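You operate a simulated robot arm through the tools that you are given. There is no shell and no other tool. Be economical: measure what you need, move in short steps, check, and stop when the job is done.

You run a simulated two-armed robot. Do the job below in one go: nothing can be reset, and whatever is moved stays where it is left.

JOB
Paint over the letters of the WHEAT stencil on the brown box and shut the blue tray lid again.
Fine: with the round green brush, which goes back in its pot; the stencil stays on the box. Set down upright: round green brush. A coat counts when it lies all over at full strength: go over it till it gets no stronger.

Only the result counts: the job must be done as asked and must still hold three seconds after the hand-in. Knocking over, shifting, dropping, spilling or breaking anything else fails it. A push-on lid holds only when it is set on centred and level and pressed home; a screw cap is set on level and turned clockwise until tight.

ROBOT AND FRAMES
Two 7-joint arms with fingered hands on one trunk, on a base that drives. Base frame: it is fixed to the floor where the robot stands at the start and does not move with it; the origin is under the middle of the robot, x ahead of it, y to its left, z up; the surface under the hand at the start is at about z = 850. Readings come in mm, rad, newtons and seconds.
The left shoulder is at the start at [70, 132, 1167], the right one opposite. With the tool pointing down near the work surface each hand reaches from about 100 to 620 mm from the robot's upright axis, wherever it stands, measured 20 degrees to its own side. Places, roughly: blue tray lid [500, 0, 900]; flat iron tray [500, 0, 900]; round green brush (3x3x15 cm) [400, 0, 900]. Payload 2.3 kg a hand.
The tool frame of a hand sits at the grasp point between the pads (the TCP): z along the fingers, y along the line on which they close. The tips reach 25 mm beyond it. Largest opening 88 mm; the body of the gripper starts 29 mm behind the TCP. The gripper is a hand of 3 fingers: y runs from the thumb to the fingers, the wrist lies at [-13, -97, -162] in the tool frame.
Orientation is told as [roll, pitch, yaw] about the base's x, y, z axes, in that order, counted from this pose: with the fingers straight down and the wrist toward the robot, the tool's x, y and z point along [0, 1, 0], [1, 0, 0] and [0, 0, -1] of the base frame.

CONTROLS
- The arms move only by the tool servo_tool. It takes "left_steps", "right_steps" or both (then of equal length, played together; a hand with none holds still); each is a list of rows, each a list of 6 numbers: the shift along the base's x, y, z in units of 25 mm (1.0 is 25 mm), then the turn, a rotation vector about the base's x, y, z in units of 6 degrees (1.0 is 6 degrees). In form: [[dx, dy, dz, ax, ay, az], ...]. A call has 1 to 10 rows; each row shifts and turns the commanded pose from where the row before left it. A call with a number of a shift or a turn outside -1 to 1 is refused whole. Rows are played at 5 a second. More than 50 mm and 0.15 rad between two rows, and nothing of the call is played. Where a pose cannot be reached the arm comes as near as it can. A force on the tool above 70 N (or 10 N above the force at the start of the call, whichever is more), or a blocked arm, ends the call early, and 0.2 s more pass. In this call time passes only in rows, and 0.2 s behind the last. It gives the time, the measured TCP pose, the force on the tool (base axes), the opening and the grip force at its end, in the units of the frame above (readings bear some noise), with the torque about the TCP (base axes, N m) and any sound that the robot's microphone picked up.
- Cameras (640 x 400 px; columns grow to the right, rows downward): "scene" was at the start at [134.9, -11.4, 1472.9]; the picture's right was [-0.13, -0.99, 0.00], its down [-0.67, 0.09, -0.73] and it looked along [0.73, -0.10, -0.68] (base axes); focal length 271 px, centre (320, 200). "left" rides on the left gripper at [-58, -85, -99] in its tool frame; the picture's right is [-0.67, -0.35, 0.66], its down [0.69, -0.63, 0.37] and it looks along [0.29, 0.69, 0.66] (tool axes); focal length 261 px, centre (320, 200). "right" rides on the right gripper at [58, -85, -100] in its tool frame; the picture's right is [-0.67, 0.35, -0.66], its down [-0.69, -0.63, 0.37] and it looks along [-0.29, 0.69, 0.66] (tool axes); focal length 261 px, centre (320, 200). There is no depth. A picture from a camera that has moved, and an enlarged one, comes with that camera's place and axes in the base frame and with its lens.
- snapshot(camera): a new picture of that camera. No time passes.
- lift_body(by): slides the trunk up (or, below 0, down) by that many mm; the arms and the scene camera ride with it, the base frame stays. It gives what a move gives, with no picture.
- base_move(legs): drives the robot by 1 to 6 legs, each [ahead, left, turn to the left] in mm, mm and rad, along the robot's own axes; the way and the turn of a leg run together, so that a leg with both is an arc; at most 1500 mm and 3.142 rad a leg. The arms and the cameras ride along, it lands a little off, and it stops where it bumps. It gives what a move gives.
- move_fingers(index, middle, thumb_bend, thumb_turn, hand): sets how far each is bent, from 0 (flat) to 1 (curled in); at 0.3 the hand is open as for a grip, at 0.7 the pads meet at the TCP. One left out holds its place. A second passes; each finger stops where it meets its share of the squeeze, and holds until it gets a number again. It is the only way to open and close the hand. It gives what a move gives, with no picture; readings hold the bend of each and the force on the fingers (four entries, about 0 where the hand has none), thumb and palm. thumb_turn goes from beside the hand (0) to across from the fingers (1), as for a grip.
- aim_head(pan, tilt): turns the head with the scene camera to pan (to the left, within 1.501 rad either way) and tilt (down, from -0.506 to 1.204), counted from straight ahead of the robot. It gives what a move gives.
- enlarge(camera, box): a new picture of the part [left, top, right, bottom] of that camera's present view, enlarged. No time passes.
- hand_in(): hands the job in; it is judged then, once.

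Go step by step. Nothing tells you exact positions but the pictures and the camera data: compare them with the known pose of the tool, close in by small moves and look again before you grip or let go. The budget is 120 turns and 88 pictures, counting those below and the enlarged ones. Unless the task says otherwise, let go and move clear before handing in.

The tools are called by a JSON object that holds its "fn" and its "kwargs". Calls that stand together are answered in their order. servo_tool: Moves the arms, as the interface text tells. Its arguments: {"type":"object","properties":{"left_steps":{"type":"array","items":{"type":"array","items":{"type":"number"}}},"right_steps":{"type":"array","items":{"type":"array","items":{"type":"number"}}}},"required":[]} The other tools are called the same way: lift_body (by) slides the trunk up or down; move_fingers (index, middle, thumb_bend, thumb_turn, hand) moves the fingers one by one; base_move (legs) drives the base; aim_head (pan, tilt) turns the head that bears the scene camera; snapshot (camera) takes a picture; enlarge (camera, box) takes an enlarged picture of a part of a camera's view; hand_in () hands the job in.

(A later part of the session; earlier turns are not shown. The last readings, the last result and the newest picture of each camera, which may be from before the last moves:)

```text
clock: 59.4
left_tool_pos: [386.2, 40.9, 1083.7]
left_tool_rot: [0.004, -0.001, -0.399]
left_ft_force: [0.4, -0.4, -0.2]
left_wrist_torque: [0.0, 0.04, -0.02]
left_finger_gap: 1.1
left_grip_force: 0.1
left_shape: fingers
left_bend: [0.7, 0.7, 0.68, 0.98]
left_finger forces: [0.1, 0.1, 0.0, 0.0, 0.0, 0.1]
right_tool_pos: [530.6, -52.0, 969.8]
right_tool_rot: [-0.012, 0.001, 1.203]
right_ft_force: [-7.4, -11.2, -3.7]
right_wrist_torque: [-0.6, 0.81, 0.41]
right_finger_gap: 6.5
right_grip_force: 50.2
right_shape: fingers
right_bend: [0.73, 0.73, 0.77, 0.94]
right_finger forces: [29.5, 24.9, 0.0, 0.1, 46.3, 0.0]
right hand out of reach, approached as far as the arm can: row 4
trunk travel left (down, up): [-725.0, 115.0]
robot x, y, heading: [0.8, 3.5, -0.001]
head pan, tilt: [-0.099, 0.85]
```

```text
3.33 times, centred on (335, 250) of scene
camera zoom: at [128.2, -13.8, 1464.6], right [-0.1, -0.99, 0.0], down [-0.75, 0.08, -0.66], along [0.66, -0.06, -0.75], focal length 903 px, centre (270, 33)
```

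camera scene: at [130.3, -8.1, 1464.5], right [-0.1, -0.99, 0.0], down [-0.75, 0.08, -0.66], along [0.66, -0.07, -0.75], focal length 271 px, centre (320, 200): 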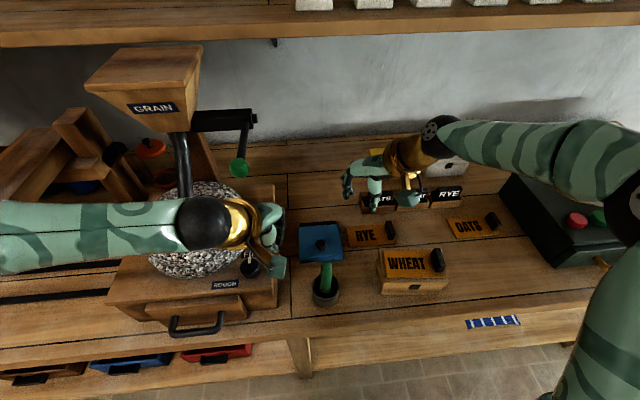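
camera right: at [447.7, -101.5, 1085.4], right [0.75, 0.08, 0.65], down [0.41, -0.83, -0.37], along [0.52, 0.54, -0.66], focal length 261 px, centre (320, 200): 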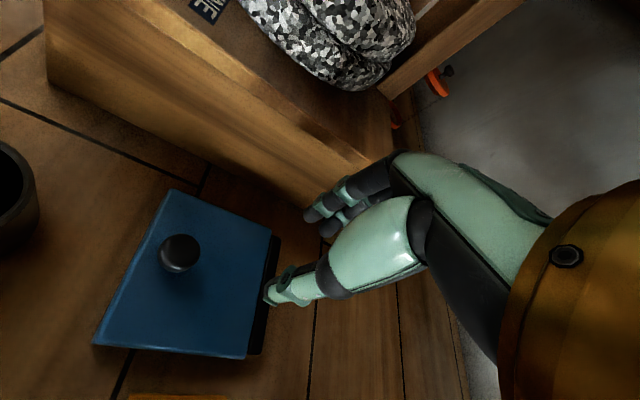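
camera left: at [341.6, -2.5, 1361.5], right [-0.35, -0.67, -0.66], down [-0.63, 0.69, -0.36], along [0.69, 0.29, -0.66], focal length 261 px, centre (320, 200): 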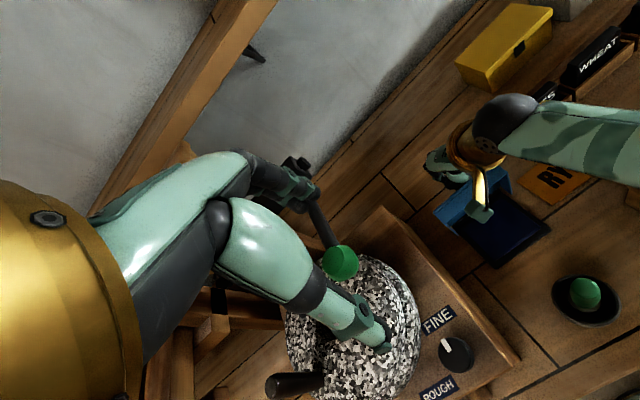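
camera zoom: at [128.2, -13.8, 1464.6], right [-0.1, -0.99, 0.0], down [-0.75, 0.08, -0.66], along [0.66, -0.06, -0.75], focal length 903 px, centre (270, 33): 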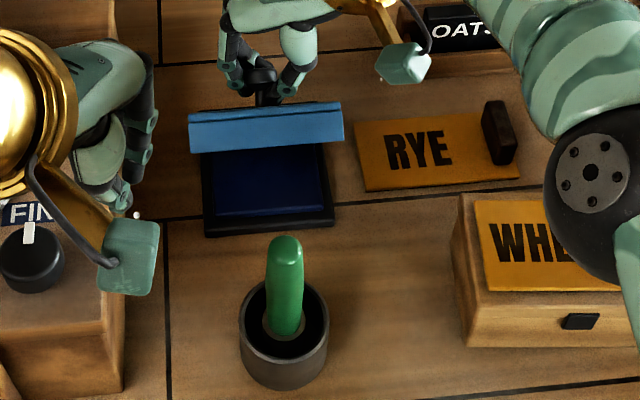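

The lid is about 60° open. Now the left hand comes in front of the lid with closed fingers below its rim.

{"fn": "servo_tool", "kwargs": {"left_steps": [[0.72, -0.6, -0.7, 0, 0, 0], [0.72, -0.6, -0.7, 0, 0, 0], [0.72, -0.6, -0.7, 0, 0, 0], [0.05, -0.05, -1, 0, 0, 0], [0.05, -0.05, -1, 0, 0, 0], [0.05, -0.05, -0.9, 0, 0, 0]]}}

{"fn": "enlarge", "kwargs": {"camera": "scene", "box": [270, 190, 400, 310]}}

{"fn": "snapshot", "kwargs": {"camera": "left"}}

```text
clock: 60.8
left_tool_pos: [443.3, -8.6, 958.0]
left_tool_rot: [0.005, 0.001, -0.398]
left_ft_force: [0.2, -0.4, -0.2]
left_wrist_torque: [0.0, 0.01, -0.01]
left_finger_gap: 0.8
left_grip_force: 0.0
left_shape: fingers
left_bend: [0.7, 0.7, 0.68, 0.98]
left_finger forces: [0.1, 0.0, 0.1, 0.0, 0.1, 0.0]
right_tool_pos: [530.6, -50.4, 970.1]
right_tool_rot: [-0.013, -0.001, 1.202]
right_ft_force: [-8.0, -12.3, -4.2]
right_wrist_torque: [-0.59, 0.77, 0.42]
right_finger_gap: 6.6
right_grip_force: 49.8
right_shape: fingers
right_bend: [0.73, 0.73, 0.76, 0.94]
right_finger forces: [28.5, 25.2, 0.0, 0.1, 45.8, 0.0]
trunk travel left (down, up): [-725.0, 115.0]
robot x, y, heading: [1.3, -2.8, -0.0]
head pan, tilt: [-0.099, 0.85]
```

```text
3.33 times, centred on (335, 250) of scene
camera zoom: at [128.2, -14.1, 1464.6], right [-0.1, -0.99, 0.0], down [-0.75, 0.08, -0.66], along [0.66, -0.06, -0.75], focal length 903 px, centre (270, 33)
```

zoom: 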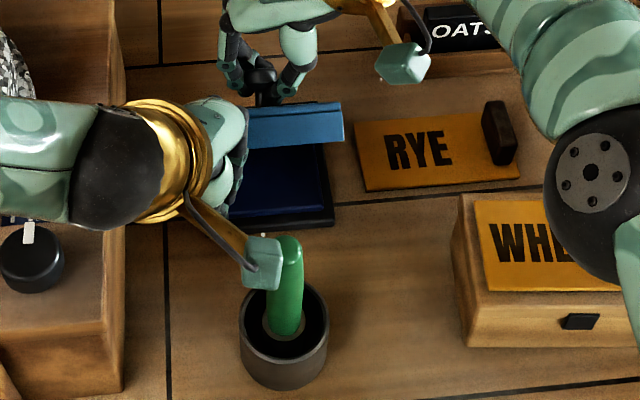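

```text
45 pictures are left
camera left: at [341.6, -26.7, 1055.8], right [-0.58, -0.48, -0.66], down [-0.31, 0.88, -0.36], along [0.75, 0.0, -0.66], focal length 261 px, centre (320, 200)
```

left: 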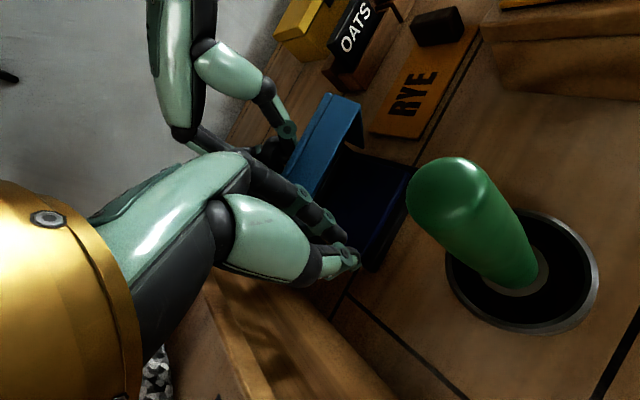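

{"fn": "servo_tool", "kwargs": {"left_steps": [[0.4, 0, -0.1, 0, 0, 0], [0.4, 0, 0, 0, 0, 0], [0.4, 0, 0, 0, 0, 0]]}}

{"fn": "enlarge", "kwargs": {"camera": "left", "box": [180, 40, 440, 300]}}

```text
clock: 61.6
left_tool_pos: [471.9, -10.4, 956.7]
left_tool_rot: [0.001, 0.0, -0.4]
left_ft_force: [-20.3, -4.8, 11.4]
left_wrist_torque: [-0.02, 0.11, 0.01]
left_finger_gap: 0.0
left_grip_force: 11.3
left_shape: fingers
left_bend: [0.71, 0.72, 0.67, 0.98]
left_finger forces: [10.5, 13.1, 0.0, 0.0, 0.0, 0.0]
right_tool_pos: [530.0, -51.3, 970.2]
right_tool_rot: [-0.014, 0.001, 1.203]
right_ft_force: [6.4, -9.2, -18.6]
right_wrist_torque: [-0.57, 0.35, 0.23]
right_finger_gap: 6.4
right_grip_force: 45.6
right_shape: fingers
right_bend: [0.73, 0.73, 0.76, 0.94]
right_finger forces: [27.5, 33.2, 0.1, 0.1, 30.5, 0.0]
trunk travel left (down, up): [-725.0, 115.0]
robot x, y, heading: [-0.1, 1.4, -0.003]
head pan, tilt: [-0.099, 0.85]
```

```text
1.54 times, centred on (310, 170) of left
camera zoom: at [369.4, -27.9, 1055.1], right [-0.58, -0.48, -0.66], down [-0.31, 0.88, -0.36], along [0.75, -0.01, -0.66], focal length 401 px, centre (335, 246)
```

zoom: 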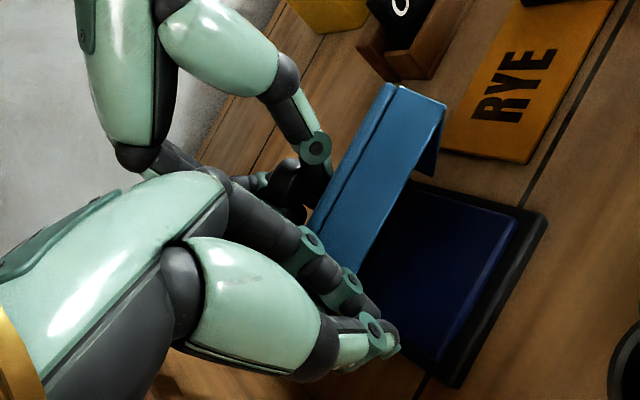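

The push seems to bear on the skirt's outer face. I'll back off, lower the left fingers and push again below the rim.

{"fn": "servo_tool", "kwargs": {"left_steps": [[-0.8, 0, 0, 0, 0, 0], [-0.2, 0, -0.6, 0, 0, 0], [0, 0, -0.6, 0, 0, 0]]}}

{"fn": "servo_tool", "kwargs": {"left_steps": [[0.5, 0, 0, 0, 0, 0], [0.4, 0, 0, 0, 0, 0], [0.2, 0, 0, 0, 0, 0]]}}

{"fn": "enlarge", "kwargs": {"camera": "left", "box": [180, 40, 440, 300]}}

```text
clock: 62.4
left_tool_pos: [442.8, -7.1, 930.8]
left_tool_rot: [0.006, -0.011, -0.399]
left_ft_force: [-20.1, -1.7, 42.5]
left_wrist_torque: [-0.05, -1.36, -0.05]
left_finger_gap: 0.6
left_grip_force: 22.7
left_shape: fingers
left_bend: [0.7, 0.7, 0.68, 0.98]
left_finger forces: [0.0, 44.8, 0.0, 0.0, 0.0, 0.0]
right_tool_pos: [523.4, -50.1, 967.5]
right_tool_rot: [-0.011, 0.007, 1.209]
right_ft_force: [-8.7, -4.2, -52.7]
right_wrist_torque: [-0.5, 0.12, 0.13]
right_finger_gap: 9.1
right_grip_force: 33.3
right_shape: fingers
right_bend: [0.72, 0.74, 0.72, 0.93]
right_finger forces: [25.1, 28.9, 0.0, 0.0, 12.7, 0.0]
trunk travel left (down, up): [-725.0, 115.0]
robot x, y, heading: [2.2, 0.9, -0.001]
head pan, tilt: [-0.099, 0.85]
```

```text
clock: 63.2
left_tool_pos: [460.4, -5.2, 933.7]
left_tool_rot: [0.001, -0.014, -0.402]
left_ft_force: [-38.9, -13.0, 18.3]
left_wrist_torque: [0.01, -0.43, -0.36]
left_finger_gap: 0.0
left_grip_force: 21.1
left_shape: fingers
left_bend: [0.7, 0.7, 0.66, 0.97]
left_finger forces: [21.7, 20.5, 0.0, 0.0, 0.0, 0.0]
right_tool_pos: [517.7, -46.8, 980.2]
right_tool_rot: [-0.031, -0.008, 1.201]
right_ft_force: [4.4, 12.3, 9.0]
right_wrist_torque: [0.38, -0.1, -0.01]
right_finger_gap: 0.0
right_grip_force: 8.2
right_shape: fingers
right_bend: [0.74, 0.78, 0.79, 0.96]
right_finger forces: [17.1, 0.0, 0.0, 0.0, 0.0, 0.0]
trunk travel left (down, up): [-725.0, 115.0]
robot x, y, heading: [0.4, 2.2, 0.004]
head pan, tilt: [-0.099, 0.85]
```

```text
1.54 times, centred on (310, 170) of left
camera zoom: at [356.2, -23.7, 1031.4], right [-0.57, -0.48, -0.66], down [-0.31, 0.88, -0.37], along [0.76, -0.01, -0.65], focal length 401 px, centre (335, 246)
```

zoom: 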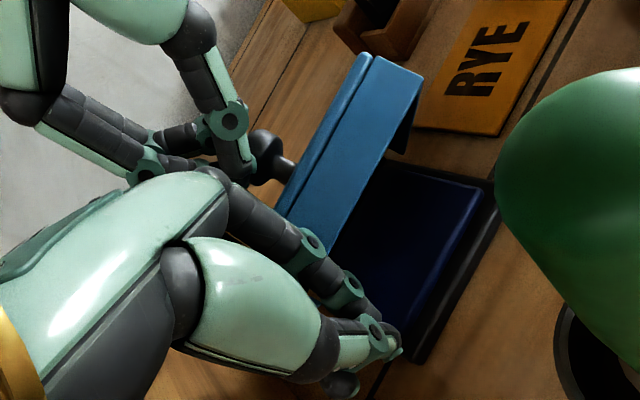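

{"fn": "snapshot", "kwargs": {"camera": "scene"}}

{"fn": "enlarge", "kwargs": {"camera": "scene", "box": [270, 190, 400, 310]}}

```text
42 pictures are left
camera scene: at [104.5, -7.7, 1466.9], right [-0.1, -1.0, 0.0], down [-0.74, 0.07, -0.67], along [0.67, -0.07, -0.74], focal length 271 px, centre (320, 200)
```

scene: 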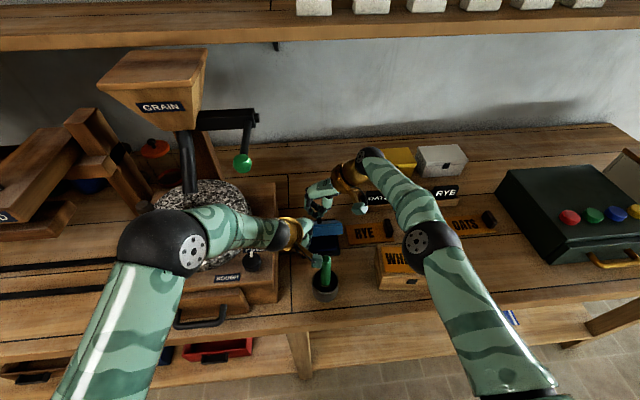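

```text
3.33 times, centred on (335, 250) of scene
camera zoom: at [104.5, -7.7, 1466.9], right [-0.1, -1.0, 0.0], down [-0.74, 0.07, -0.67], along [0.67, -0.07, -0.74], focal length 903 px, centre (270, 33)
```

zoom: 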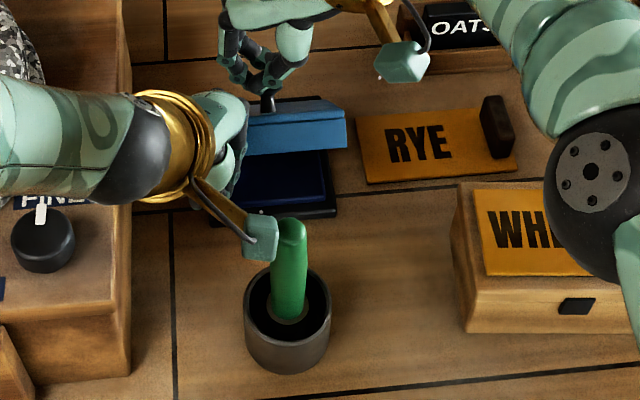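

The right hand now blocks the knob while the left supports the lid. I'll ease the left slightly and lift the right away.

{"fn": "servo_tool", "kwargs": {"left_steps": [[-0.1, 0, 0, 0, 0, 0], [0, 0, 0, 0, 0, 0], [0, 0, 0, 0, 0, 0], [0, 0, 0, 0, 0, 0]], "right_steps": [[0, -0.2, 0.5, 0, 0, 0], [0, -0.3, 1, 0, 0, 0], [0, -0.3, 1, 0, 0, 0], [0, -0.3, 1, 0, 0, 0]]}}

{"fn": "enlarge", "kwargs": {"camera": "scene", "box": [270, 190, 400, 310]}}

```text
clock: 64.2
left_tool_pos: [460.6, -5.0, 933.2]
left_tool_rot: [0.007, -0.015, -0.398]
left_ft_force: [-33.7, -3.2, 22.2]
left_wrist_torque: [0.01, -0.54, -0.13]
left_finger_gap: 0.0
left_grip_force: 20.8
left_shape: fingers
left_bend: [0.7, 0.7, 0.66, 0.97]
left_finger forces: [19.5, 22.1, 0.1, 0.0, 0.0, 0.1]
right_tool_pos: [517.2, -73.8, 1066.0]
right_tool_rot: [-0.029, -0.003, 1.202]
right_ft_force: [1.1, -0.1, 0.2]
right_wrist_torque: [0.0, -0.02, -0.01]
right_finger_gap: 0.1
right_grip_force: 0.0
right_shape: fingers
right_bend: [0.74, 0.78, 0.78, 0.95]
right_finger forces: [0.1, 0.0, 0.0, 0.0, 0.0, 0.0]
trunk travel left (down, up): [-725.0, 115.0]
robot x, y, heading: [-0.5, 3.4, 0.003]
head pan, tilt: [-0.099, 0.85]
```

```text
3.33 times, centred on (335, 250) of scene
camera zoom: at [106.9, -9.5, 1466.5], right [-0.1, -0.99, 0.0], down [-0.74, 0.08, -0.67], along [0.67, -0.06, -0.74], focal length 903 px, centre (270, 33)
```

zoom: 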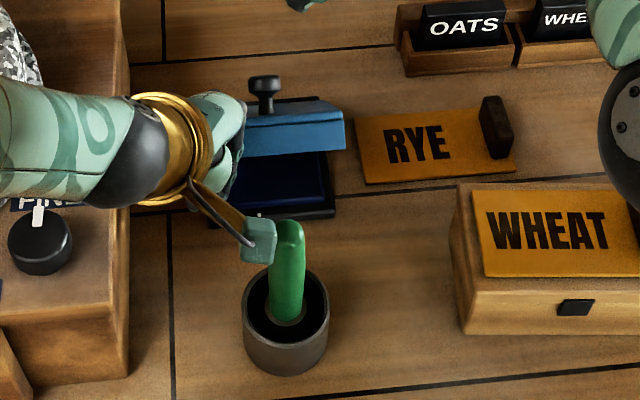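

The left hand is wedging the lid at about 45°. The right hand can now open its fingers, come in front of the lid's right half from the free side, and push it up from underneath with fingertips.

{"fn": "move_fingers", "kwargs": {"hand": "right", "index": 0.3, "middle": 0.3, "thumb_bend": 0.3}}

{"fn": "servo_tool", "kwargs": {"right_steps": [[-0.97, -0.33, 0, 0, 0, -0.95], [-0.97, -0.33, 0, 0, 0, -0.95], [-0.97, -0.33, 0, 0, 0, -0.95], [-0.97, -0.33, 0, 0, 0, -0.95], [0, 0, -0.94, 0, 0, 0], [0, 0, -0.94, 0, 0, 0], [0, 0, -0.94, 0, 0, 0], [0, 0, -0.94, 0, 0, 0], [0, 0, -0.94, 0, 0, 0], [0, 0, -0.94, 0, 0, 0]]}}

{"fn": "snapshot", "kwargs": {"camera": "right"}}

{"fn": "enlarge", "kwargs": {"camera": "scene", "box": [270, 190, 400, 310]}}

```text
clock: 65.2
left_tool_pos: [460.2, -5.1, 932.8]
left_tool_rot: [0.008, -0.015, -0.398]
left_ft_force: [-33.5, -3.3, 21.8]
left_wrist_torque: [-0.01, -0.52, -0.16]
left_finger_gap: 0.0
left_grip_force: 20.8
left_shape: fingers
left_bend: [0.7, 0.7, 0.66, 0.97]
left_finger forces: [19.6, 22.0, 0.0, 0.0, 0.1, 0.0]
right_tool_pos: [517.1, -73.9, 1065.8]
right_tool_rot: [-0.028, -0.002, 1.202]
right_ft_force: [0.1, -0.4, -0.3]
right_wrist_torque: [0.0, -0.02, 0.01]
right_finger_gap: 84.5
right_grip_force: 0.0
right_shape: fingers
right_bend: [0.3, 0.3, 0.3, 0.97]
right_finger forces: [0.0, 0.0, 0.1, 0.0, 0.0, 0.0]
trunk travel left (down, up): [-725.0, 115.0]
robot x, y, heading: [-2.8, 2.8, 0.005]
head pan, tilt: [-0.099, 0.85]
```

```text
clock: 67.4
left_tool_pos: [459.2, -1.8, 935.5]
left_tool_rot: [0.007, -0.02, -0.398]
left_ft_force: [-18.0, 1.7, 7.2]
left_wrist_torque: [0.02, 0.06, 0.05]
left_finger_gap: 0.0
left_grip_force: 9.5
left_shape: fingers
left_bend: [0.7, 0.72, 0.68, 0.97]
left_finger forces: [5.1, 13.4, 0.1, 0.1, 0.1, 0.0]
right_tool_pos: [428.4, -103.6, 922.0]
right_tool_rot: [-0.022, 0.001, 0.81]
right_ft_force: [-32.1, 2.1, 11.8]
right_wrist_torque: [0.39, -0.06, 1.14]
right_finger_gap: 80.8
right_grip_force: 21.3
right_shape: fingers
right_bend: [0.34, 0.37, 0.3, 0.97]
right_finger forces: [4.2, 37.5, 0.0, 0.0, 0.1, 0.1]
right hand out of reach, approached as far as the arm can: row 1
trunk travel left (down, up): [-725.0, 115.0]
robot x, y, heading: [-1.1, -1.9, 0.001]
head pan, tilt: [-0.099, 0.85]
```

```text
39 pictures are left
camera right: at [326.9, -124.8, 1019.4], right [0.72, -0.2, 0.67], down [0.07, -0.93, -0.35], along [0.7, 0.3, -0.65], focal length 261 px, centre (320, 200)
```

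right: 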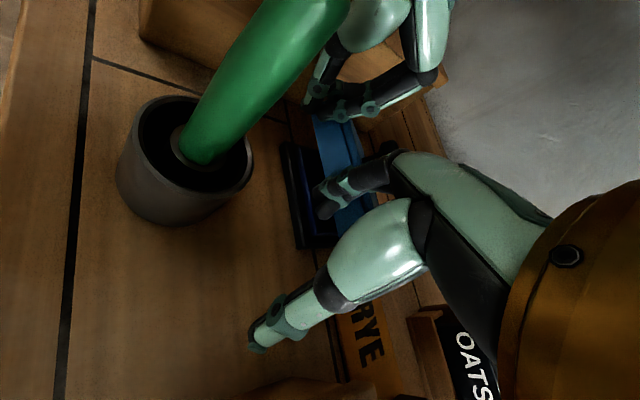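

```text
3.33 times, centred on (335, 250) of scene
camera zoom: at [103.3, -5.4, 1466.7], right [-0.1, -1.0, 0.0], down [-0.73, 0.07, -0.67], along [0.67, -0.07, -0.74], focal length 903 px, centre (270, 33)
```

zoom: 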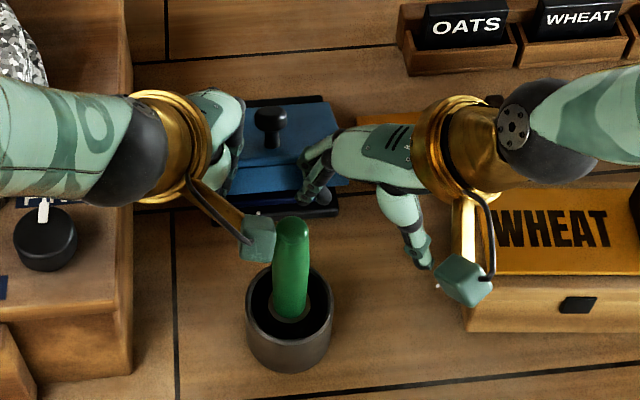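

That squeezed the lid from the front instead. Better idea: back both hands off, drive the robot closer, and do the whole lift by the knob with more reach. First, retreat gently (left straight up, right back then up).

{"fn": "servo_tool", "kwargs": {"right_steps": [[-0.6, -0.2, 0, 0, 0, 0], [-0.8, -0.3, 0, 0, 0, 0], [-0.4, -0.3, 0.5, 0, 0, 0], [0, 0, 1, 0, 0, 0], [0, 0, 1, 0, 0, 0], [0, 0, 1, 0, 0, 0], [0, 0, 1, 0, 0, 0]], "left_steps": [[0, 0, 0.3, 0, 0, 0], [-0.1, 0.1, 0.8, 0, 0, 0], [0, 0.2, 1, 0, 0, 0], [0, 0.2, 1, 0, 0, 0], [0, 0.2, 1, 0, 0, 0], [0, 0.2, 1, 0, 0, 0], [0, 0.2, 1, 0, 0, 0]]}}

{"fn": "snapshot", "kwargs": {"camera": "scene"}}

```text
clock: 69.0
left_tool_pos: [467.7, 22.8, 1078.3]
left_tool_rot: [0.001, 0.0, -0.398]
left_ft_force: [-3.6, -1.5, -0.9]
left_wrist_torque: [0.1, -0.33, 0.21]
left_finger_gap: 0.7
left_grip_force: 0.0
left_shape: fingers
left_bend: [0.7, 0.7, 0.68, 0.97]
left_finger forces: [0.1, 0.0, 0.0, 0.0, 0.0, 0.1]
right_tool_pos: [402.9, -126.7, 1028.9]
right_tool_rot: [-0.011, 0.003, 0.805]
right_ft_force: [0.0, -0.6, 0.7]
right_wrist_torque: [0.01, -0.01, 0.0]
right_finger_gap: 84.6
right_grip_force: 0.0
right_shape: fingers
right_bend: [0.3, 0.3, 0.3, 0.97]
right_finger forces: [0.0, 0.0, 0.0, 0.0, 0.0, 0.0]
trunk travel left (down, up): [-725.0, 115.0]
robot x, y, heading: [-3.4, -3.3, 0.001]
head pan, tilt: [-0.099, 0.85]
```

```text
37 pictures are left
camera scene: at [128.1, -10.3, 1464.6], right [-0.1, -0.99, 0.0], down [-0.75, 0.08, -0.66], along [0.66, -0.06, -0.75], focal length 271 px, centre (320, 200)
```

scene: 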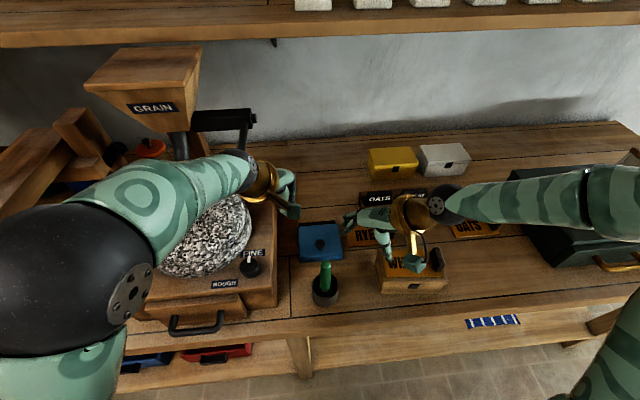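

The lid is shut again and the tray is in place. I'll park the left arm higher, then try driving 80 mm forward.

{"fn": "servo_tool", "kwargs": {"left_steps": [[-0.3, 0, 0.5, 0, 0, 0.6], [-0.5, 0, 0.8, 0, 0, 0.6], [-0.8, 0.2, 1, 0, 0, 0.6], [-0.8, 0.3, 1, 0, 0, 0.6], [-0.8, 0.4, 1, 0, 0, 0.6], [-0.5, 0.5, 1, 0, 0, 0.6]], "right_steps": [[0, -0.3, 0.8, 0, 0, 0], [0, -0.3, 0.8, 0, 0, 0], [-0.5, 0, 0.8, 0, 0, 0], [-0.5, 0, 0.5, 0, 0, 0], [-0.5, 0, 0, 0, 0, 0], [-0.5, 0, 0, 0, 0, 0]]}}

{"fn": "base_move", "kwargs": {"legs": [[80, 0, 0]]}}

{"fn": "snapshot", "kwargs": {"camera": "scene"}}

```text
clock: 70.4
left_tool_pos: [379.9, 57.6, 1200.5]
left_tool_rot: [0.0, -0.002, -0.019]
left_ft_force: [0.2, 0.1, -0.2]
left_wrist_torque: [0.03, 0.0, 0.03]
left_finger_gap: 0.5
left_grip_force: 0.2
left_shape: fingers
left_bend: [0.7, 0.7, 0.68, 0.97]
left_finger forces: [0.1, 0.1, 0.0, 0.0, 0.0, 0.0]
left hand out of reach, approached as far as the arm can: row 4
right_tool_pos: [352.2, -140.6, 1100.4]
right_tool_rot: [-0.011, 0.001, 0.802]
right_ft_force: [0.2, 1.3, -0.3]
right_wrist_torque: [-0.03, 0.01, -0.01]
right_finger_gap: 84.7
right_grip_force: 0.1
right_shape: fingers
right_bend: [0.3, 0.3, 0.3, 0.97]
right_finger forces: [0.1, 0.0, 0.0, 0.1, 0.0, 0.1]
trunk travel left (down, up): [-725.0, 115.0]
robot x, y, heading: [-1.7, 1.3, 0.001]
head pan, tilt: [-0.099, 0.85]
```

```text
clock: 71.4
left_tool_pos: [457.1, 56.6, 1201.4]
left_tool_rot: [-0.001, -0.004, -0.02]
left_ft_force: [0.4, -0.6, -0.6]
left_wrist_torque: [-0.02, 0.0, 0.02]
left_finger_gap: 0.5
left_grip_force: 0.6
left_shape: fingers
left_bend: [0.7, 0.69, 0.68, 0.97]
left_finger forces: [0.0, 0.5, 0.0, 0.1, 0.0, 0.1]
right_tool_pos: [429.6, -141.2, 1101.2]
right_tool_rot: [-0.015, 0.0, 0.807]
right_ft_force: [0.0, 0.7, -0.1]
right_wrist_torque: [0.0, 0.0, 0.01]
right_finger_gap: 84.6
right_grip_force: 0.1
right_shape: fingers
right_bend: [0.3, 0.3, 0.3, 0.97]
right_finger forces: [0.0, 0.0, 0.0, 0.0, 0.0, 0.0]
trunk travel left (down, up): [-725.0, 115.0]
robot x, y, heading: [80.2, 0.9, 0.001]
head pan, tilt: [-0.099, 0.85]
```

```text
36 pictures are left
camera scene: at [205.1, -9.1, 1464.9], right [-0.1, -1.0, 0.0], down [-0.75, 0.07, -0.66], along [0.66, -0.06, -0.75], focal length 271 px, centre (320, 200)
```

scene: 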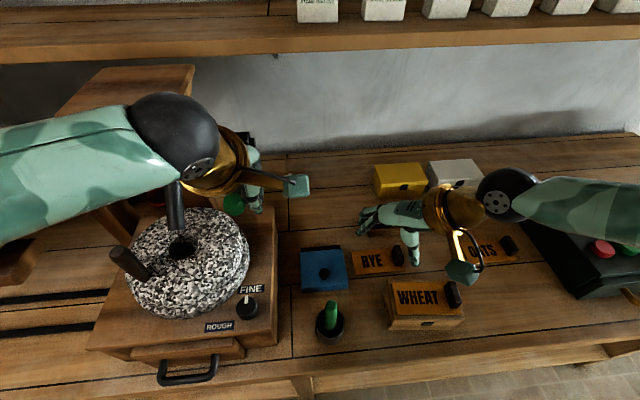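

The base moved without bumping. I'll pull the left hand back away from the mill crank and take the right to the knob.

{"fn": "servo_tool", "kwargs": {"right_steps": [[0.4, 0.75, -0.8, 0, 0, 0.75], [0.4, 0.75, -0.8, 0, 0, 0.75], [0.4, 0.75, -0.8, 0, 0, 0.75], [0.4, 0.75, -0.8, 0, 0, 0.75], [0.4, 0.75, -0.8, 0, 0, 0.78], [0, 0, -0.9, 0, 0, 0], [0, 0, -0.9, 0, 0, 0], [0, 0, -0.9, 0, 0, 0], [0, 0, -0.9, 0, 0, 0]], "left_steps": [[-0.6, 0, 0, 0, 0, 0], [-0.6, 0, 0, 0, 0, 0], [-0.6, 0, 0, 0, 0, 0], [-0.6, 0, 0, 0, 0, 0], [-0.6, 0, 0, 0, 0, 0], [0, 0, 0, 0, 0, 0], [0, 0, 0, 0, 0, 0], [0, 0, 0, 0, 0, 0], [0, 0, 0, 0, 0, 0]]}}

{"fn": "enlarge", "kwargs": {"camera": "scene", "box": [270, 220, 400, 350]}}

```text
clock: 73.4
left_tool_pos: [385.7, 57.6, 1199.6]
left_tool_rot: [-0.001, 0.0, -0.02]
left_ft_force: [-0.6, 0.3, -0.3]
left_wrist_torque: [-0.01, 0.02, 0.01]
left_finger_gap: 0.5
left_grip_force: 0.1
left_shape: fingers
left_bend: [0.7, 0.7, 0.68, 0.97]
left_finger forces: [0.0, 0.1, 0.0, 0.1, 0.0, 0.1]
right_tool_pos: [481.3, -44.9, 909.6]
right_tool_rot: [-0.012, 0.005, 1.2]
right_ft_force: [0.2, 0.4, 0.8]
right_wrist_torque: [-0.02, -0.02, 0.01]
right_finger_gap: 84.5
right_grip_force: 0.1
right_shape: fingers
right_bend: [0.3, 0.3, 0.3, 0.97]
right_finger forces: [0.0, 0.0, 0.1, 0.0, 0.0, 0.0]
trunk travel left (down, up): [-725.0, 115.0]
robot x, y, heading: [77.0, -1.3, 0.003]
head pan, tilt: [-0.099, 0.85]
```

```text
3.08 times, centred on (335, 285) of scene
camera zoom: at [210.0, -7.8, 1464.4], right [-0.1, -1.0, 0.0], down [-0.75, 0.07, -0.66], along [0.66, -0.06, -0.75], focal length 834 px, centre (274, -62)
```

zoom: 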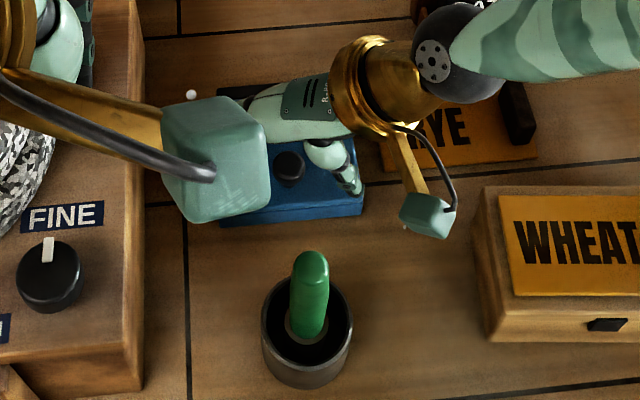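

{"fn": "move_fingers", "kwargs": {"hand": "right", "index": 0.8, "middle": 0.8, "thumb_bend": 0.8}}

{"fn": "servo_tool", "kwargs": {"right_steps": [[0.1, 0, 0.32, 0, 0, 0], [0.14, 0, 0.3, 0, 0, 0], [0.17, 0, 0.29, 0, 0, 0], [0.2, 0, 0.28, 0, 0, 0], [0.23, 0, 0.25, 0, 0, 0], [0.25, 0, 0.22, 0, 0, 0], [0.28, 0, 0.2, 0, 0, 0], [0.3, 0, 0.17, 0, 0, 0], [0.32, 0, 0.14, 0, 0, 0], [0.33, 0, 0.1, 0, 0, 0]], "left_steps": [[-0.3, 0.4, 0.5, 0, 0, 0], [-0.3, 0.4, 0.5, 0, 0, 0], [-0.3, 0.4, 0.5, 0, 0, 0], [-0.3, 0.4, 0.5, 0, 0, 0], [0, 0.4, 0, 0, 0, 0], [0, 0.4, 0, 0, 0, 0], [0, 0, 0, 0, 0, 0], [0, 0, 0, 0, 0, 0], [0, 0, 0, 0, 0, 0], [0, 0, 0, 0, 0, 0]]}}

{"fn": "enlarge", "kwargs": {"camera": "scene", "box": [270, 220, 400, 350]}}

```text
clock: 74.4
left_tool_pos: [384.8, 54.9, 1198.8]
left_tool_rot: [0.001, 0.0, -0.02]
left_ft_force: [0.3, -0.4, -0.4]
left_wrist_torque: [-0.02, -0.02, 0.0]
left_finger_gap: 0.5
left_grip_force: 0.0
left_shape: fingers
left_bend: [0.7, 0.7, 0.68, 0.97]
left_finger forces: [0.0, 0.0, 0.0, 0.0, 0.0, 0.1]
right_tool_pos: [481.4, -46.9, 908.7]
right_tool_rot: [-0.011, 0.005, 1.2]
right_ft_force: [-0.6, -3.6, -2.5]
right_wrist_torque: [-0.1, 0.2, 0.1]
right_finger_gap: 3.5
right_grip_force: 23.3
right_shape: fingers
right_bend: [0.74, 0.75, 0.71, 0.97]
right_finger forces: [10.8, 9.8, 0.0, 0.1, 25.9, 0.0]
trunk travel left (down, up): [-725.0, 115.0]
robot x, y, heading: [80.8, -1.5, -0.001]
head pan, tilt: [-0.099, 0.85]
```

```text
clock: 76.6
left_tool_pos: [358.4, 118.2, 1250.0]
left_tool_rot: [0.001, 0.005, -0.019]
left_ft_force: [-0.1, 0.2, 0.0]
left_wrist_torque: [0.0, -0.01, 0.01]
left_finger_gap: 0.7
left_grip_force: 0.0
left_shape: fingers
left_bend: [0.7, 0.7, 0.68, 0.97]
left_finger forces: [0.0, 0.1, 0.0, 0.0, 0.0, 0.0]
right_tool_pos: [543.5, -46.6, 965.3]
right_tool_rot: [-0.008, 0.005, 1.202]
right_ft_force: [1.9, -4.1, -18.7]
right_wrist_torque: [-0.1, 0.09, 0.08]
right_finger_gap: 0.0
right_grip_force: 19.7
right_shape: fingers
right_bend: [0.75, 0.75, 0.73, 0.98]
right_finger forces: [9.7, 16.4, 0.0, 0.0, 12.6, 0.0]
trunk travel left (down, up): [-725.0, 115.0]
robot x, y, heading: [76.9, 5.1, 0.002]
head pan, tilt: [-0.099, 0.85]
```

```text
3.08 times, centred on (335, 285) of scene
camera zoom: at [214.2, -9.7, 1463.7], right [-0.1, -1.0, 0.0], down [-0.75, 0.07, -0.66], along [0.65, -0.06, -0.75], focal length 834 px, centre (274, -62)
```

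zoom: 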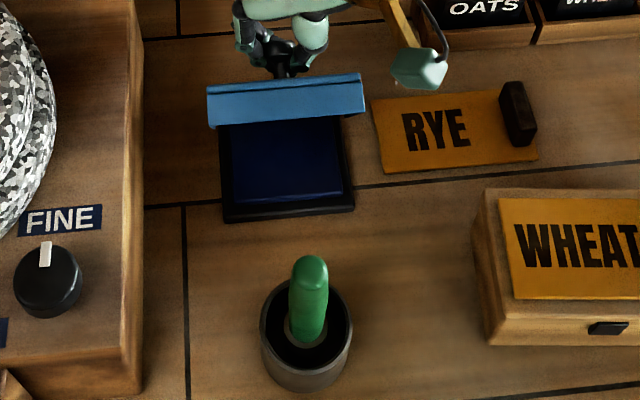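

Lid ~65°, within reach. Continue the arc past vertical.

{"fn": "servo_tool", "kwargs": {"right_steps": [[0.37, 0, -0.1, 0, 0, 0], [0.37, 0, -0.05, 0, 0, 0], [0.37, 0, -0.05, 0, 0, 0], [0.36, 0, -0.12, 0, 0, 0], [0.36, 0, -0.15, 0, 0, 0], [0.36, 0, -0.2, 0, 0, 0]]}}

{"fn": "enlarge", "kwargs": {"camera": "scene", "box": [270, 200, 400, 330]}}

```text
clock: 78.0
left_tool_pos: [350.8, 118.7, 1251.1]
left_tool_rot: [0.0, -0.004, -0.02]
left_ft_force: [-0.3, 1.1, 0.1]
left_wrist_torque: [0.0, 0.01, -0.01]
left_finger_gap: 0.7
left_grip_force: 0.0
left_shape: fingers
left_bend: [0.7, 0.7, 0.68, 0.97]
left_finger forces: [0.0, 0.0, 0.1, 0.0, 0.0, 0.0]
right_tool_pos: [593.8, -45.0, 952.4]
right_tool_rot: [-0.02, 0.0, 1.201]
right_ft_force: [-2.2, -1.7, 10.2]
right_wrist_torque: [-0.17, 0.45, 0.16]
right_finger_gap: 0.3
right_grip_force: 10.3
right_shape: fingers
right_bend: [0.75, 0.78, 0.73, 0.96]
right_finger forces: [0.7, 1.4, 0.0, 0.0, 18.5, 0.0]
trunk travel left (down, up): [-725.0, 115.0]
robot x, y, heading: [79.4, 0.7, 0.007]
head pan, tilt: [-0.099, 0.85]
```

```text
3.08 times, centred on (335, 265) of scene
camera zoom: at [204.9, -8.2, 1465.2], right [-0.1, -1.0, 0.0], down [-0.75, 0.07, -0.66], along [0.66, -0.06, -0.75], focal length 834 px, centre (274, 0)
```

zoom: 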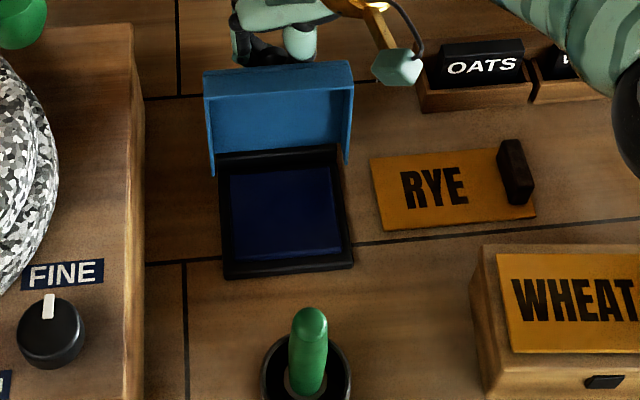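

{"fn": "servo_tool", "kwargs": {"right_steps": [[0.35, 0, 0.1, 0, 0, 0], [0.35, 0, -0.05, 0, 0, 0], [0.35, 0, -0.15, 0, 0, 0], [0.3, 0, -0.2, 0, 0, 0]]}}

{"fn": "enlarge", "kwargs": {"camera": "scene", "box": [270, 200, 400, 330]}}

```text
clock: 79.0
left_tool_pos: [353.4, 116.4, 1250.3]
left_tool_rot: [0.001, -0.001, -0.018]
left_ft_force: [0.2, 1.0, 0.8]
left_wrist_torque: [-0.01, 0.02, 0.02]
left_finger_gap: 0.4
left_grip_force: 0.1
left_shape: fingers
left_bend: [0.7, 0.7, 0.68, 0.97]
left_finger forces: [0.1, 0.0, 0.0, 0.0, 0.0, 0.0]
right_tool_pos: [607.0, -45.4, 951.2]
right_tool_rot: [-0.011, 0.004, 1.203]
right_ft_force: [-13.5, -3.5, -14.5]
right_wrist_torque: [0.04, 0.27, 0.23]
right_finger_gap: 0.0
right_grip_force: 23.1
right_shape: fingers
right_bend: [0.75, 0.78, 0.72, 0.93]
right_finger forces: [7.6, 0.0, 0.1, 0.0, 38.8, 0.0]
right hand out of reach, approached as far as the arm can: row 3, 4
trunk travel left (down, up): [-725.0, 115.0]
robot x, y, heading: [78.4, -1.3, 0.001]
head pan, tilt: [-0.099, 0.85]
```

```text
3.08 times, centred on (335, 265) of scene
camera zoom: at [207.1, -9.7, 1464.5], right [-0.1, -1.0, 0.0], down [-0.75, 0.07, -0.66], along [0.66, -0.06, -0.75], focal length 834 px, centre (274, 0)
```

zoom: 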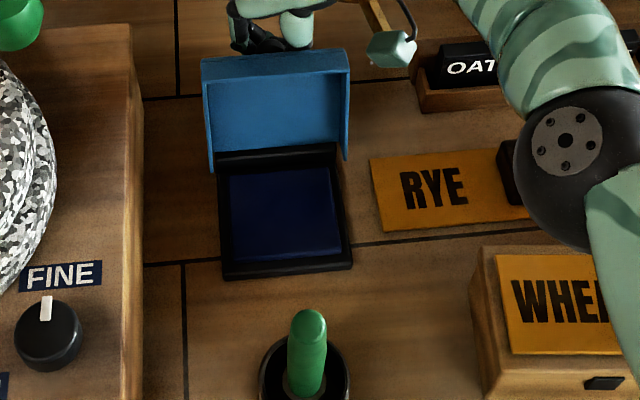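

The lid is now past vertical. I'll open the fingers and lift the hand straight up in small steps.

{"fn": "move_fingers", "kwargs": {"hand": "right", "index": 0.45, "middle": 0.45, "thumb_bend": 0.45}}

{"fn": "servo_tool", "kwargs": {"right_steps": [[0, 0, 0.4, 0, 0, 0], [0, 0, 0.6, 0, 0, 0], [0, 0, 0.8, 0, 0, 0], [0, 0, 0.8, 0, 0, 0], [0, 0, 0.8, 0, 0, 0]]}}

{"fn": "enlarge", "kwargs": {"camera": "scene", "box": [270, 200, 400, 330]}}

```text
clock: 80.0
left_tool_pos: [356.0, 118.3, 1249.8]
left_tool_rot: [-0.001, -0.003, -0.019]
left_ft_force: [-0.6, -0.6, 1.1]
left_wrist_torque: [0.03, 0.01, -0.01]
left_finger_gap: 0.5
left_grip_force: 0.0
left_shape: fingers
left_bend: [0.7, 0.7, 0.68, 0.97]
left_finger forces: [0.0, 0.0, 0.0, 0.0, 0.0, 0.1]
right_tool_pos: [610.9, -45.5, 951.5]
right_tool_rot: [-0.012, 0.003, 1.201]
right_ft_force: [1.8, 0.0, 0.5]
right_wrist_torque: [-0.01, -0.01, 0.05]
right_finger_gap: 51.9
right_grip_force: 0.2
right_shape: fingers
right_bend: [0.45, 0.45, 0.45, 0.97]
right_finger forces: [0.0, 0.1, 0.0, 0.0, 0.2, 0.0]
trunk travel left (down, up): [-725.0, 115.0]
robot x, y, heading: [79.3, 0.0, 0.006]
head pan, tilt: [-0.099, 0.85]
```

```text
clock: 81.2
left_tool_pos: [355.8, 119.0, 1250.3]
left_tool_rot: [0.0, 0.0, -0.02]
left_ft_force: [-0.6, -0.1, 0.4]
left_wrist_torque: [-0.03, -0.02, 0.01]
left_finger_gap: 0.6
left_grip_force: 0.1
left_shape: fingers
left_bend: [0.7, 0.7, 0.68, 0.97]
left_finger forces: [0.0, 0.2, 0.0, 0.0, 0.1, 0.1]
right_tool_pos: [610.2, -44.8, 1036.9]
right_tool_rot: [-0.012, 0.004, 1.201]
right_ft_force: [0.4, 0.1, 0.3]
right_wrist_torque: [0.0, 0.02, -0.01]
right_finger_gap: 51.9
right_grip_force: 0.0
right_shape: fingers
right_bend: [0.45, 0.45, 0.45, 0.98]
right_finger forces: [0.0, 0.0, 0.0, 0.0, 0.1, 0.0]
trunk travel left (down, up): [-725.0, 115.0]
robot x, y, heading: [74.1, 0.9, 0.006]
head pan, tilt: [-0.099, 0.85]
```

```text
3.08 times, centred on (335, 265) of scene
camera zoom: at [208.9, -7.4, 1464.5], right [-0.1, -1.0, 0.0], down [-0.75, 0.07, -0.66], along [0.66, -0.06, -0.75], focal length 834 px, centre (274, 0)
```

zoom: 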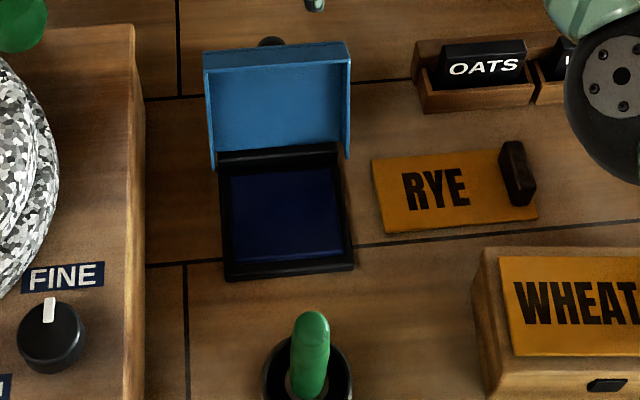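

The lid stays open and the blue ink pad is exposed. Next: the right hand comes back in small steps to above the brush (≈374, −43).

{"fn": "servo_tool", "kwargs": {"right_steps": [[-0.1, 0, 0.4, 0, 0, -0.38], [-0.2, 0, 0.4, 0, 0, -0.38], [-0.3, 0, 0.4, 0, 0, -0.38], [-0.5, 0, 0.4, 0, 0, -0.38], [-0.8, 0, 0.4, 0, 0, -0.38], [-0.8, 0, 0.4, 0, 0, -0.38], [-0.8, 0, 0.4, 0, 0, -0.38], [-0.8, 0, 0.4, 0, 0, -0.38], [-0.8, 0, 0, 0, 0, -0.38], [-0.8, 0, 0, 0, 0, -0.38]]}}

{"fn": "servo_tool", "kwargs": {"right_steps": [[-0.9, 0, 0, 0, 0, 0], [-0.9, 0, 0, 0, 0, 0], [-0.9, 0, 0, 0, 0, 0], [-0.85, 0, 0, 0, 0, 0]]}}

{"fn": "move_fingers", "kwargs": {"hand": "right", "index": 0.3, "middle": 0.3, "thumb_bend": 0.3}}

{"fn": "snapshot", "kwargs": {"camera": "right"}}

{"fn": "enlarge", "kwargs": {"camera": "scene", "box": [270, 230, 400, 360]}}

```text
clock: 83.4
left_tool_pos: [354.9, 119.5, 1249.8]
left_tool_rot: [0.0, -0.001, -0.02]
left_ft_force: [-0.2, 0.0, -0.3]
left_wrist_torque: [0.03, 0.01, 0.0]
left_finger_gap: 0.3
left_grip_force: 0.0
left_shape: fingers
left_bend: [0.7, 0.7, 0.68, 0.97]
left_finger forces: [0.0, 0.0, 0.0, 0.0, 0.0, 0.1]
right_tool_pos: [461.7, -43.2, 1115.5]
right_tool_rot: [-0.016, 0.003, 0.803]
right_ft_force: [0.2, 0.6, -0.3]
right_wrist_torque: [-0.02, 0.0, 0.01]
right_finger_gap: 52.0
right_grip_force: 0.1
right_shape: fingers
right_bend: [0.45, 0.45, 0.45, 0.98]
right_finger forces: [0.0, 0.0, 0.0, 0.0, 0.1, 0.1]
trunk travel left (down, up): [-725.0, 115.0]
robot x, y, heading: [80.8, 1.2, 0.002]
head pan, tilt: [-0.099, 0.85]
```

```text
clock: 84.4
left_tool_pos: [354.8, 118.4, 1249.1]
left_tool_rot: [0.0, 0.0, -0.02]
left_ft_force: [0.1, 1.1, 0.2]
left_wrist_torque: [-0.01, 0.0, -0.02]
left_finger_gap: 0.6
left_grip_force: 0.1
left_shape: fingers
left_bend: [0.7, 0.7, 0.68, 0.97]
left_finger forces: [0.0, 0.0, 0.0, 0.0, 0.0, 0.0]
right_tool_pos: [376.1, -46.3, 1115.8]
right_tool_rot: [-0.012, 0.001, 0.804]
right_ft_force: [0.0, 1.1, 0.8]
right_wrist_torque: [-0.02, 0.01, 0.0]
right_finger_gap: 52.2
right_grip_force: 0.2
right_shape: fingers
right_bend: [0.45, 0.45, 0.45, 0.98]
right_finger forces: [0.0, 0.0, 0.0, 0.0, 0.0, 0.0]
trunk travel left (down, up): [-725.0, 115.0]
robot x, y, heading: [79.5, 1.0, 0.005]
head pan, tilt: [-0.099, 0.85]
```

```text
clock: 85.4
left_tool_pos: [355.7, 119.7, 1250.3]
left_tool_rot: [-0.001, 0.0, -0.02]
left_ft_force: [-0.5, -1.4, 0.4]
left_wrist_torque: [0.02, -0.02, 0.02]
left_finger_gap: 0.7
left_grip_force: 0.0
left_shape: fingers
left_bend: [0.7, 0.7, 0.68, 0.97]
left_finger forces: [0.0, 0.1, 0.1, 0.0, 0.0, 0.0]
right_tool_pos: [374.9, -45.2, 1116.0]
right_tool_rot: [-0.014, 0.004, 0.805]
right_ft_force: [0.4, 0.1, -0.3]
right_wrist_torque: [-0.04, 0.01, 0.02]
right_finger_gap: 84.4
right_grip_force: 0.1
right_shape: fingers
right_bend: [0.3, 0.3, 0.3, 0.98]
right_finger forces: [0.0, 0.1, 0.0, 0.0, 0.1, 0.0]
trunk travel left (down, up): [-725.0, 115.0]
robot x, y, heading: [79.1, -0.3, 0.001]
head pan, tilt: [-0.099, 0.85]
```

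```text
30 pictures are left
camera right: at [274.9, -65.6, 1214.8], right [0.72, -0.21, 0.66], down [0.06, -0.93, -0.35], along [0.69, 0.29, -0.66], focal length 261 px, centre (320, 200)
```

right: 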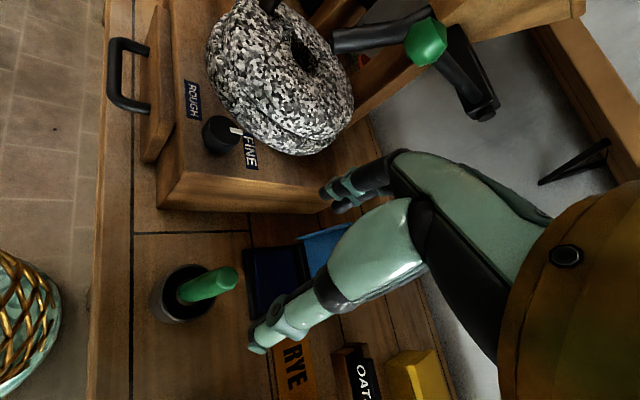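

```text
3.08 times, centred on (335, 295) of scene
camera zoom: at [209.3, -7.6, 1464.5], right [-0.1, -1.0, 0.0], down [-0.75, 0.07, -0.66], along [0.66, -0.06, -0.75], focal length 834 px, centre (274, -92)
```

zoom: 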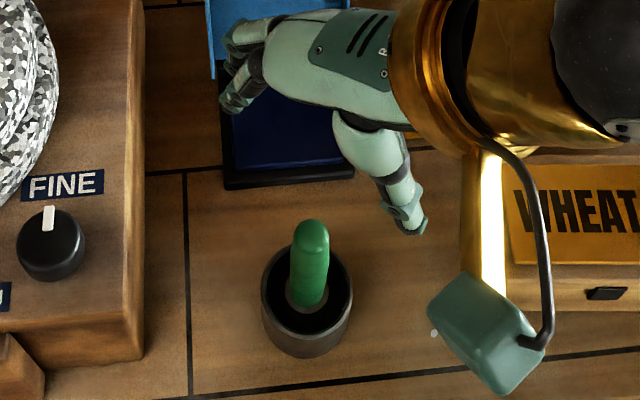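

The brush handle is near (371, −46) at z 985, leaning a few degrees. Descend around it.

{"fn": "servo_tool", "kwargs": {"right_steps": [[-0.04, 0, -0.87, 0, 0, 0], [-0.04, -0.02, -0.87, 0, 0, 0], [-0.04, -0.02, -0.87, 0, 0, 0], [-0.04, 0, -0.87, 0, 0, 0], [0, 0, -0.87, 0, 0, 0], [0, 0, -0.87, 0, 0, 0]]}}

{"fn": "enlarge", "kwargs": {"camera": "scene", "box": [270, 230, 400, 360]}}

{"fn": "snapshot", "kwargs": {"camera": "right"}}

```text
clock: 86.8
left_tool_pos: [357.0, 119.1, 1249.6]
left_tool_rot: [0.002, 0.0, -0.02]
left_ft_force: [-0.1, -1.0, 0.2]
left_wrist_torque: [-0.03, -0.02, 0.0]
left_finger_gap: 0.6
left_grip_force: 0.1
left_shape: fingers
left_bend: [0.7, 0.7, 0.68, 0.97]
left_finger forces: [0.0, 0.1, 0.0, 0.0, 0.0, 0.0]
right_tool_pos: [377.3, -43.3, 986.7]
right_tool_rot: [-0.013, 0.005, 0.805]
right_ft_force: [-0.1, -0.3, -0.5]
right_wrist_torque: [-0.02, 0.02, 0.05]
right_finger_gap: 84.4
right_grip_force: 0.1
right_shape: fingers
right_bend: [0.3, 0.3, 0.3, 0.98]
right_finger forces: [0.0, 0.0, 0.0, 0.1, 0.1, 0.0]
right hand out of reach, approached as far as the arm can: row 4
trunk travel left (down, up): [-725.0, 115.0]
robot x, y, heading: [77.2, -1.1, 0.005]
head pan, tilt: [-0.099, 0.85]
```

```text
3.08 times, centred on (335, 295) of scene
camera zoom: at [210.0, -7.4, 1464.4], right [-0.1, -1.0, 0.0], down [-0.75, 0.07, -0.66], along [0.66, -0.06, -0.75], focal length 834 px, centre (274, -92)
```

zoom: 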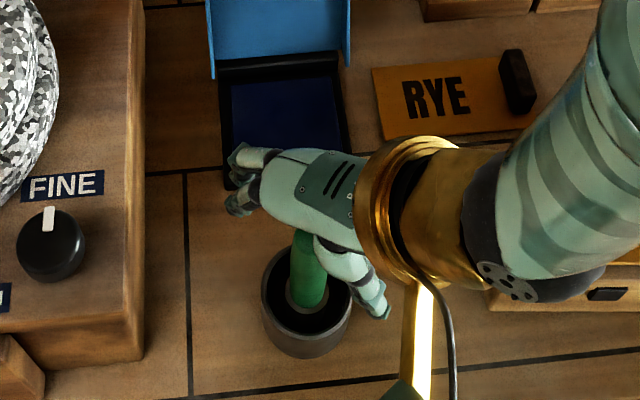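

```text
27 pictures are left
camera right: at [275.7, -62.7, 1084.8], right [0.72, -0.21, 0.66], down [0.06, -0.93, -0.35], along [0.69, 0.29, -0.66], focal length 261 px, centre (320, 200)
```

right: 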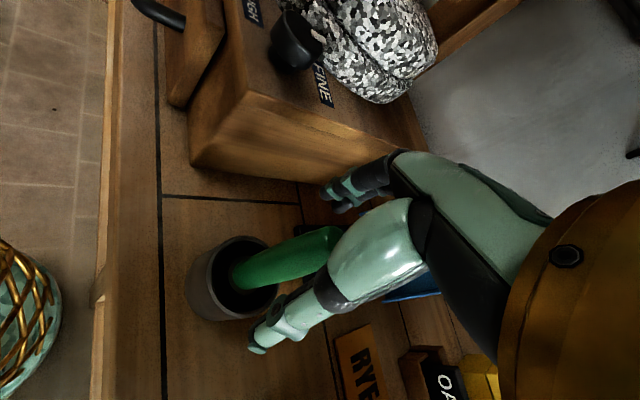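

{"fn": "servo_tool", "kwargs": {"right_steps": [[-0.1, -0.05, 0, 0, 0, 0], [-0.1, -0.05, 0, 0, 0, 0]]}}

{"fn": "move_fingers", "kwargs": {"hand": "right", "index": 0.7, "middle": 0.7, "thumb_bend": 0.7}}

{"fn": "enlarge", "kwargs": {"camera": "scene", "box": [270, 230, 400, 360]}}

```text
clock: 87.4
left_tool_pos: [355.3, 118.1, 1249.8]
left_tool_rot: [-0.001, 0.0, -0.018]
left_ft_force: [0.1, -0.2, -0.1]
left_wrist_torque: [0.01, 0.0, 0.01]
left_finger_gap: 0.7
left_grip_force: 0.0
left_shape: fingers
left_bend: [0.7, 0.7, 0.68, 0.97]
left_finger forces: [0.0, 0.0, 0.0, 0.0, 0.1, 0.0]
right_tool_pos: [375.6, -42.0, 986.8]
right_tool_rot: [-0.012, 0.006, 0.805]
right_ft_force: [-0.3, -0.2, -0.1]
right_wrist_torque: [0.0, 0.01, 0.01]
right_finger_gap: 84.8
right_grip_force: 0.1
right_shape: fingers
right_bend: [0.3, 0.3, 0.3, 0.98]
right_finger forces: [0.0, 0.1, 0.0, 0.0, 0.0, 0.1]
right hand out of reach, approached as far as the arm can: row 1
trunk travel left (down, up): [-725.0, 115.0]
robot x, y, heading: [77.4, -0.3, -0.0]
head pan, tilt: [-0.099, 0.85]
```

```text
clock: 88.4
left_tool_pos: [356.0, 118.3, 1249.5]
left_tool_rot: [-0.001, 0.0, -0.019]
left_ft_force: [0.4, 0.4, -0.4]
left_wrist_torque: [0.01, -0.03, -0.03]
left_finger_gap: 0.5
left_grip_force: 0.0
left_shape: fingers
left_bend: [0.7, 0.7, 0.68, 0.97]
left_finger forces: [0.0, 0.0, 0.0, 0.0, 0.0, 0.0]
right_tool_pos: [375.9, -42.4, 986.3]
right_tool_rot: [-0.012, 0.005, 0.804]
right_ft_force: [-0.8, 0.3, -0.4]
right_wrist_torque: [0.01, -0.01, -0.02]
right_finger_gap: 13.4
right_grip_force: 5.6
right_shape: fingers
right_bend: [0.64, 0.66, 0.62, 0.96]
right_finger forces: [3.1, 3.1, 0.1, 0.0, 6.2, 0.1]
trunk travel left (down, up): [-725.0, 115.0]
robot x, y, heading: [76.6, -1.2, 0.007]
head pan, tilt: [-0.099, 0.85]
```

```text
3.08 times, centred on (335, 295) of scene
camera zoom: at [209.4, -7.6, 1464.5], right [-0.1, -1.0, 0.0], down [-0.75, 0.07, -0.66], along [0.66, -0.06, -0.75], focal length 834 px, centre (274, -92)
```

zoom: 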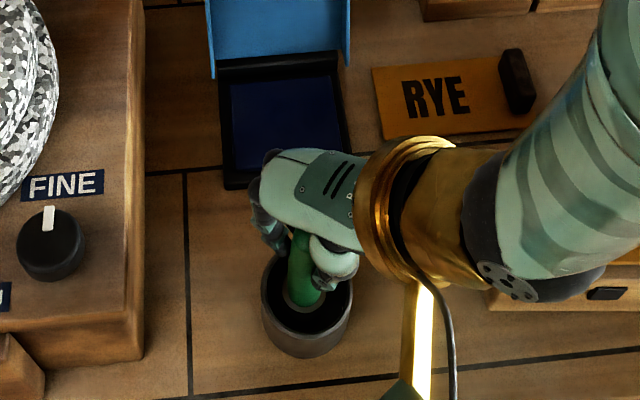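

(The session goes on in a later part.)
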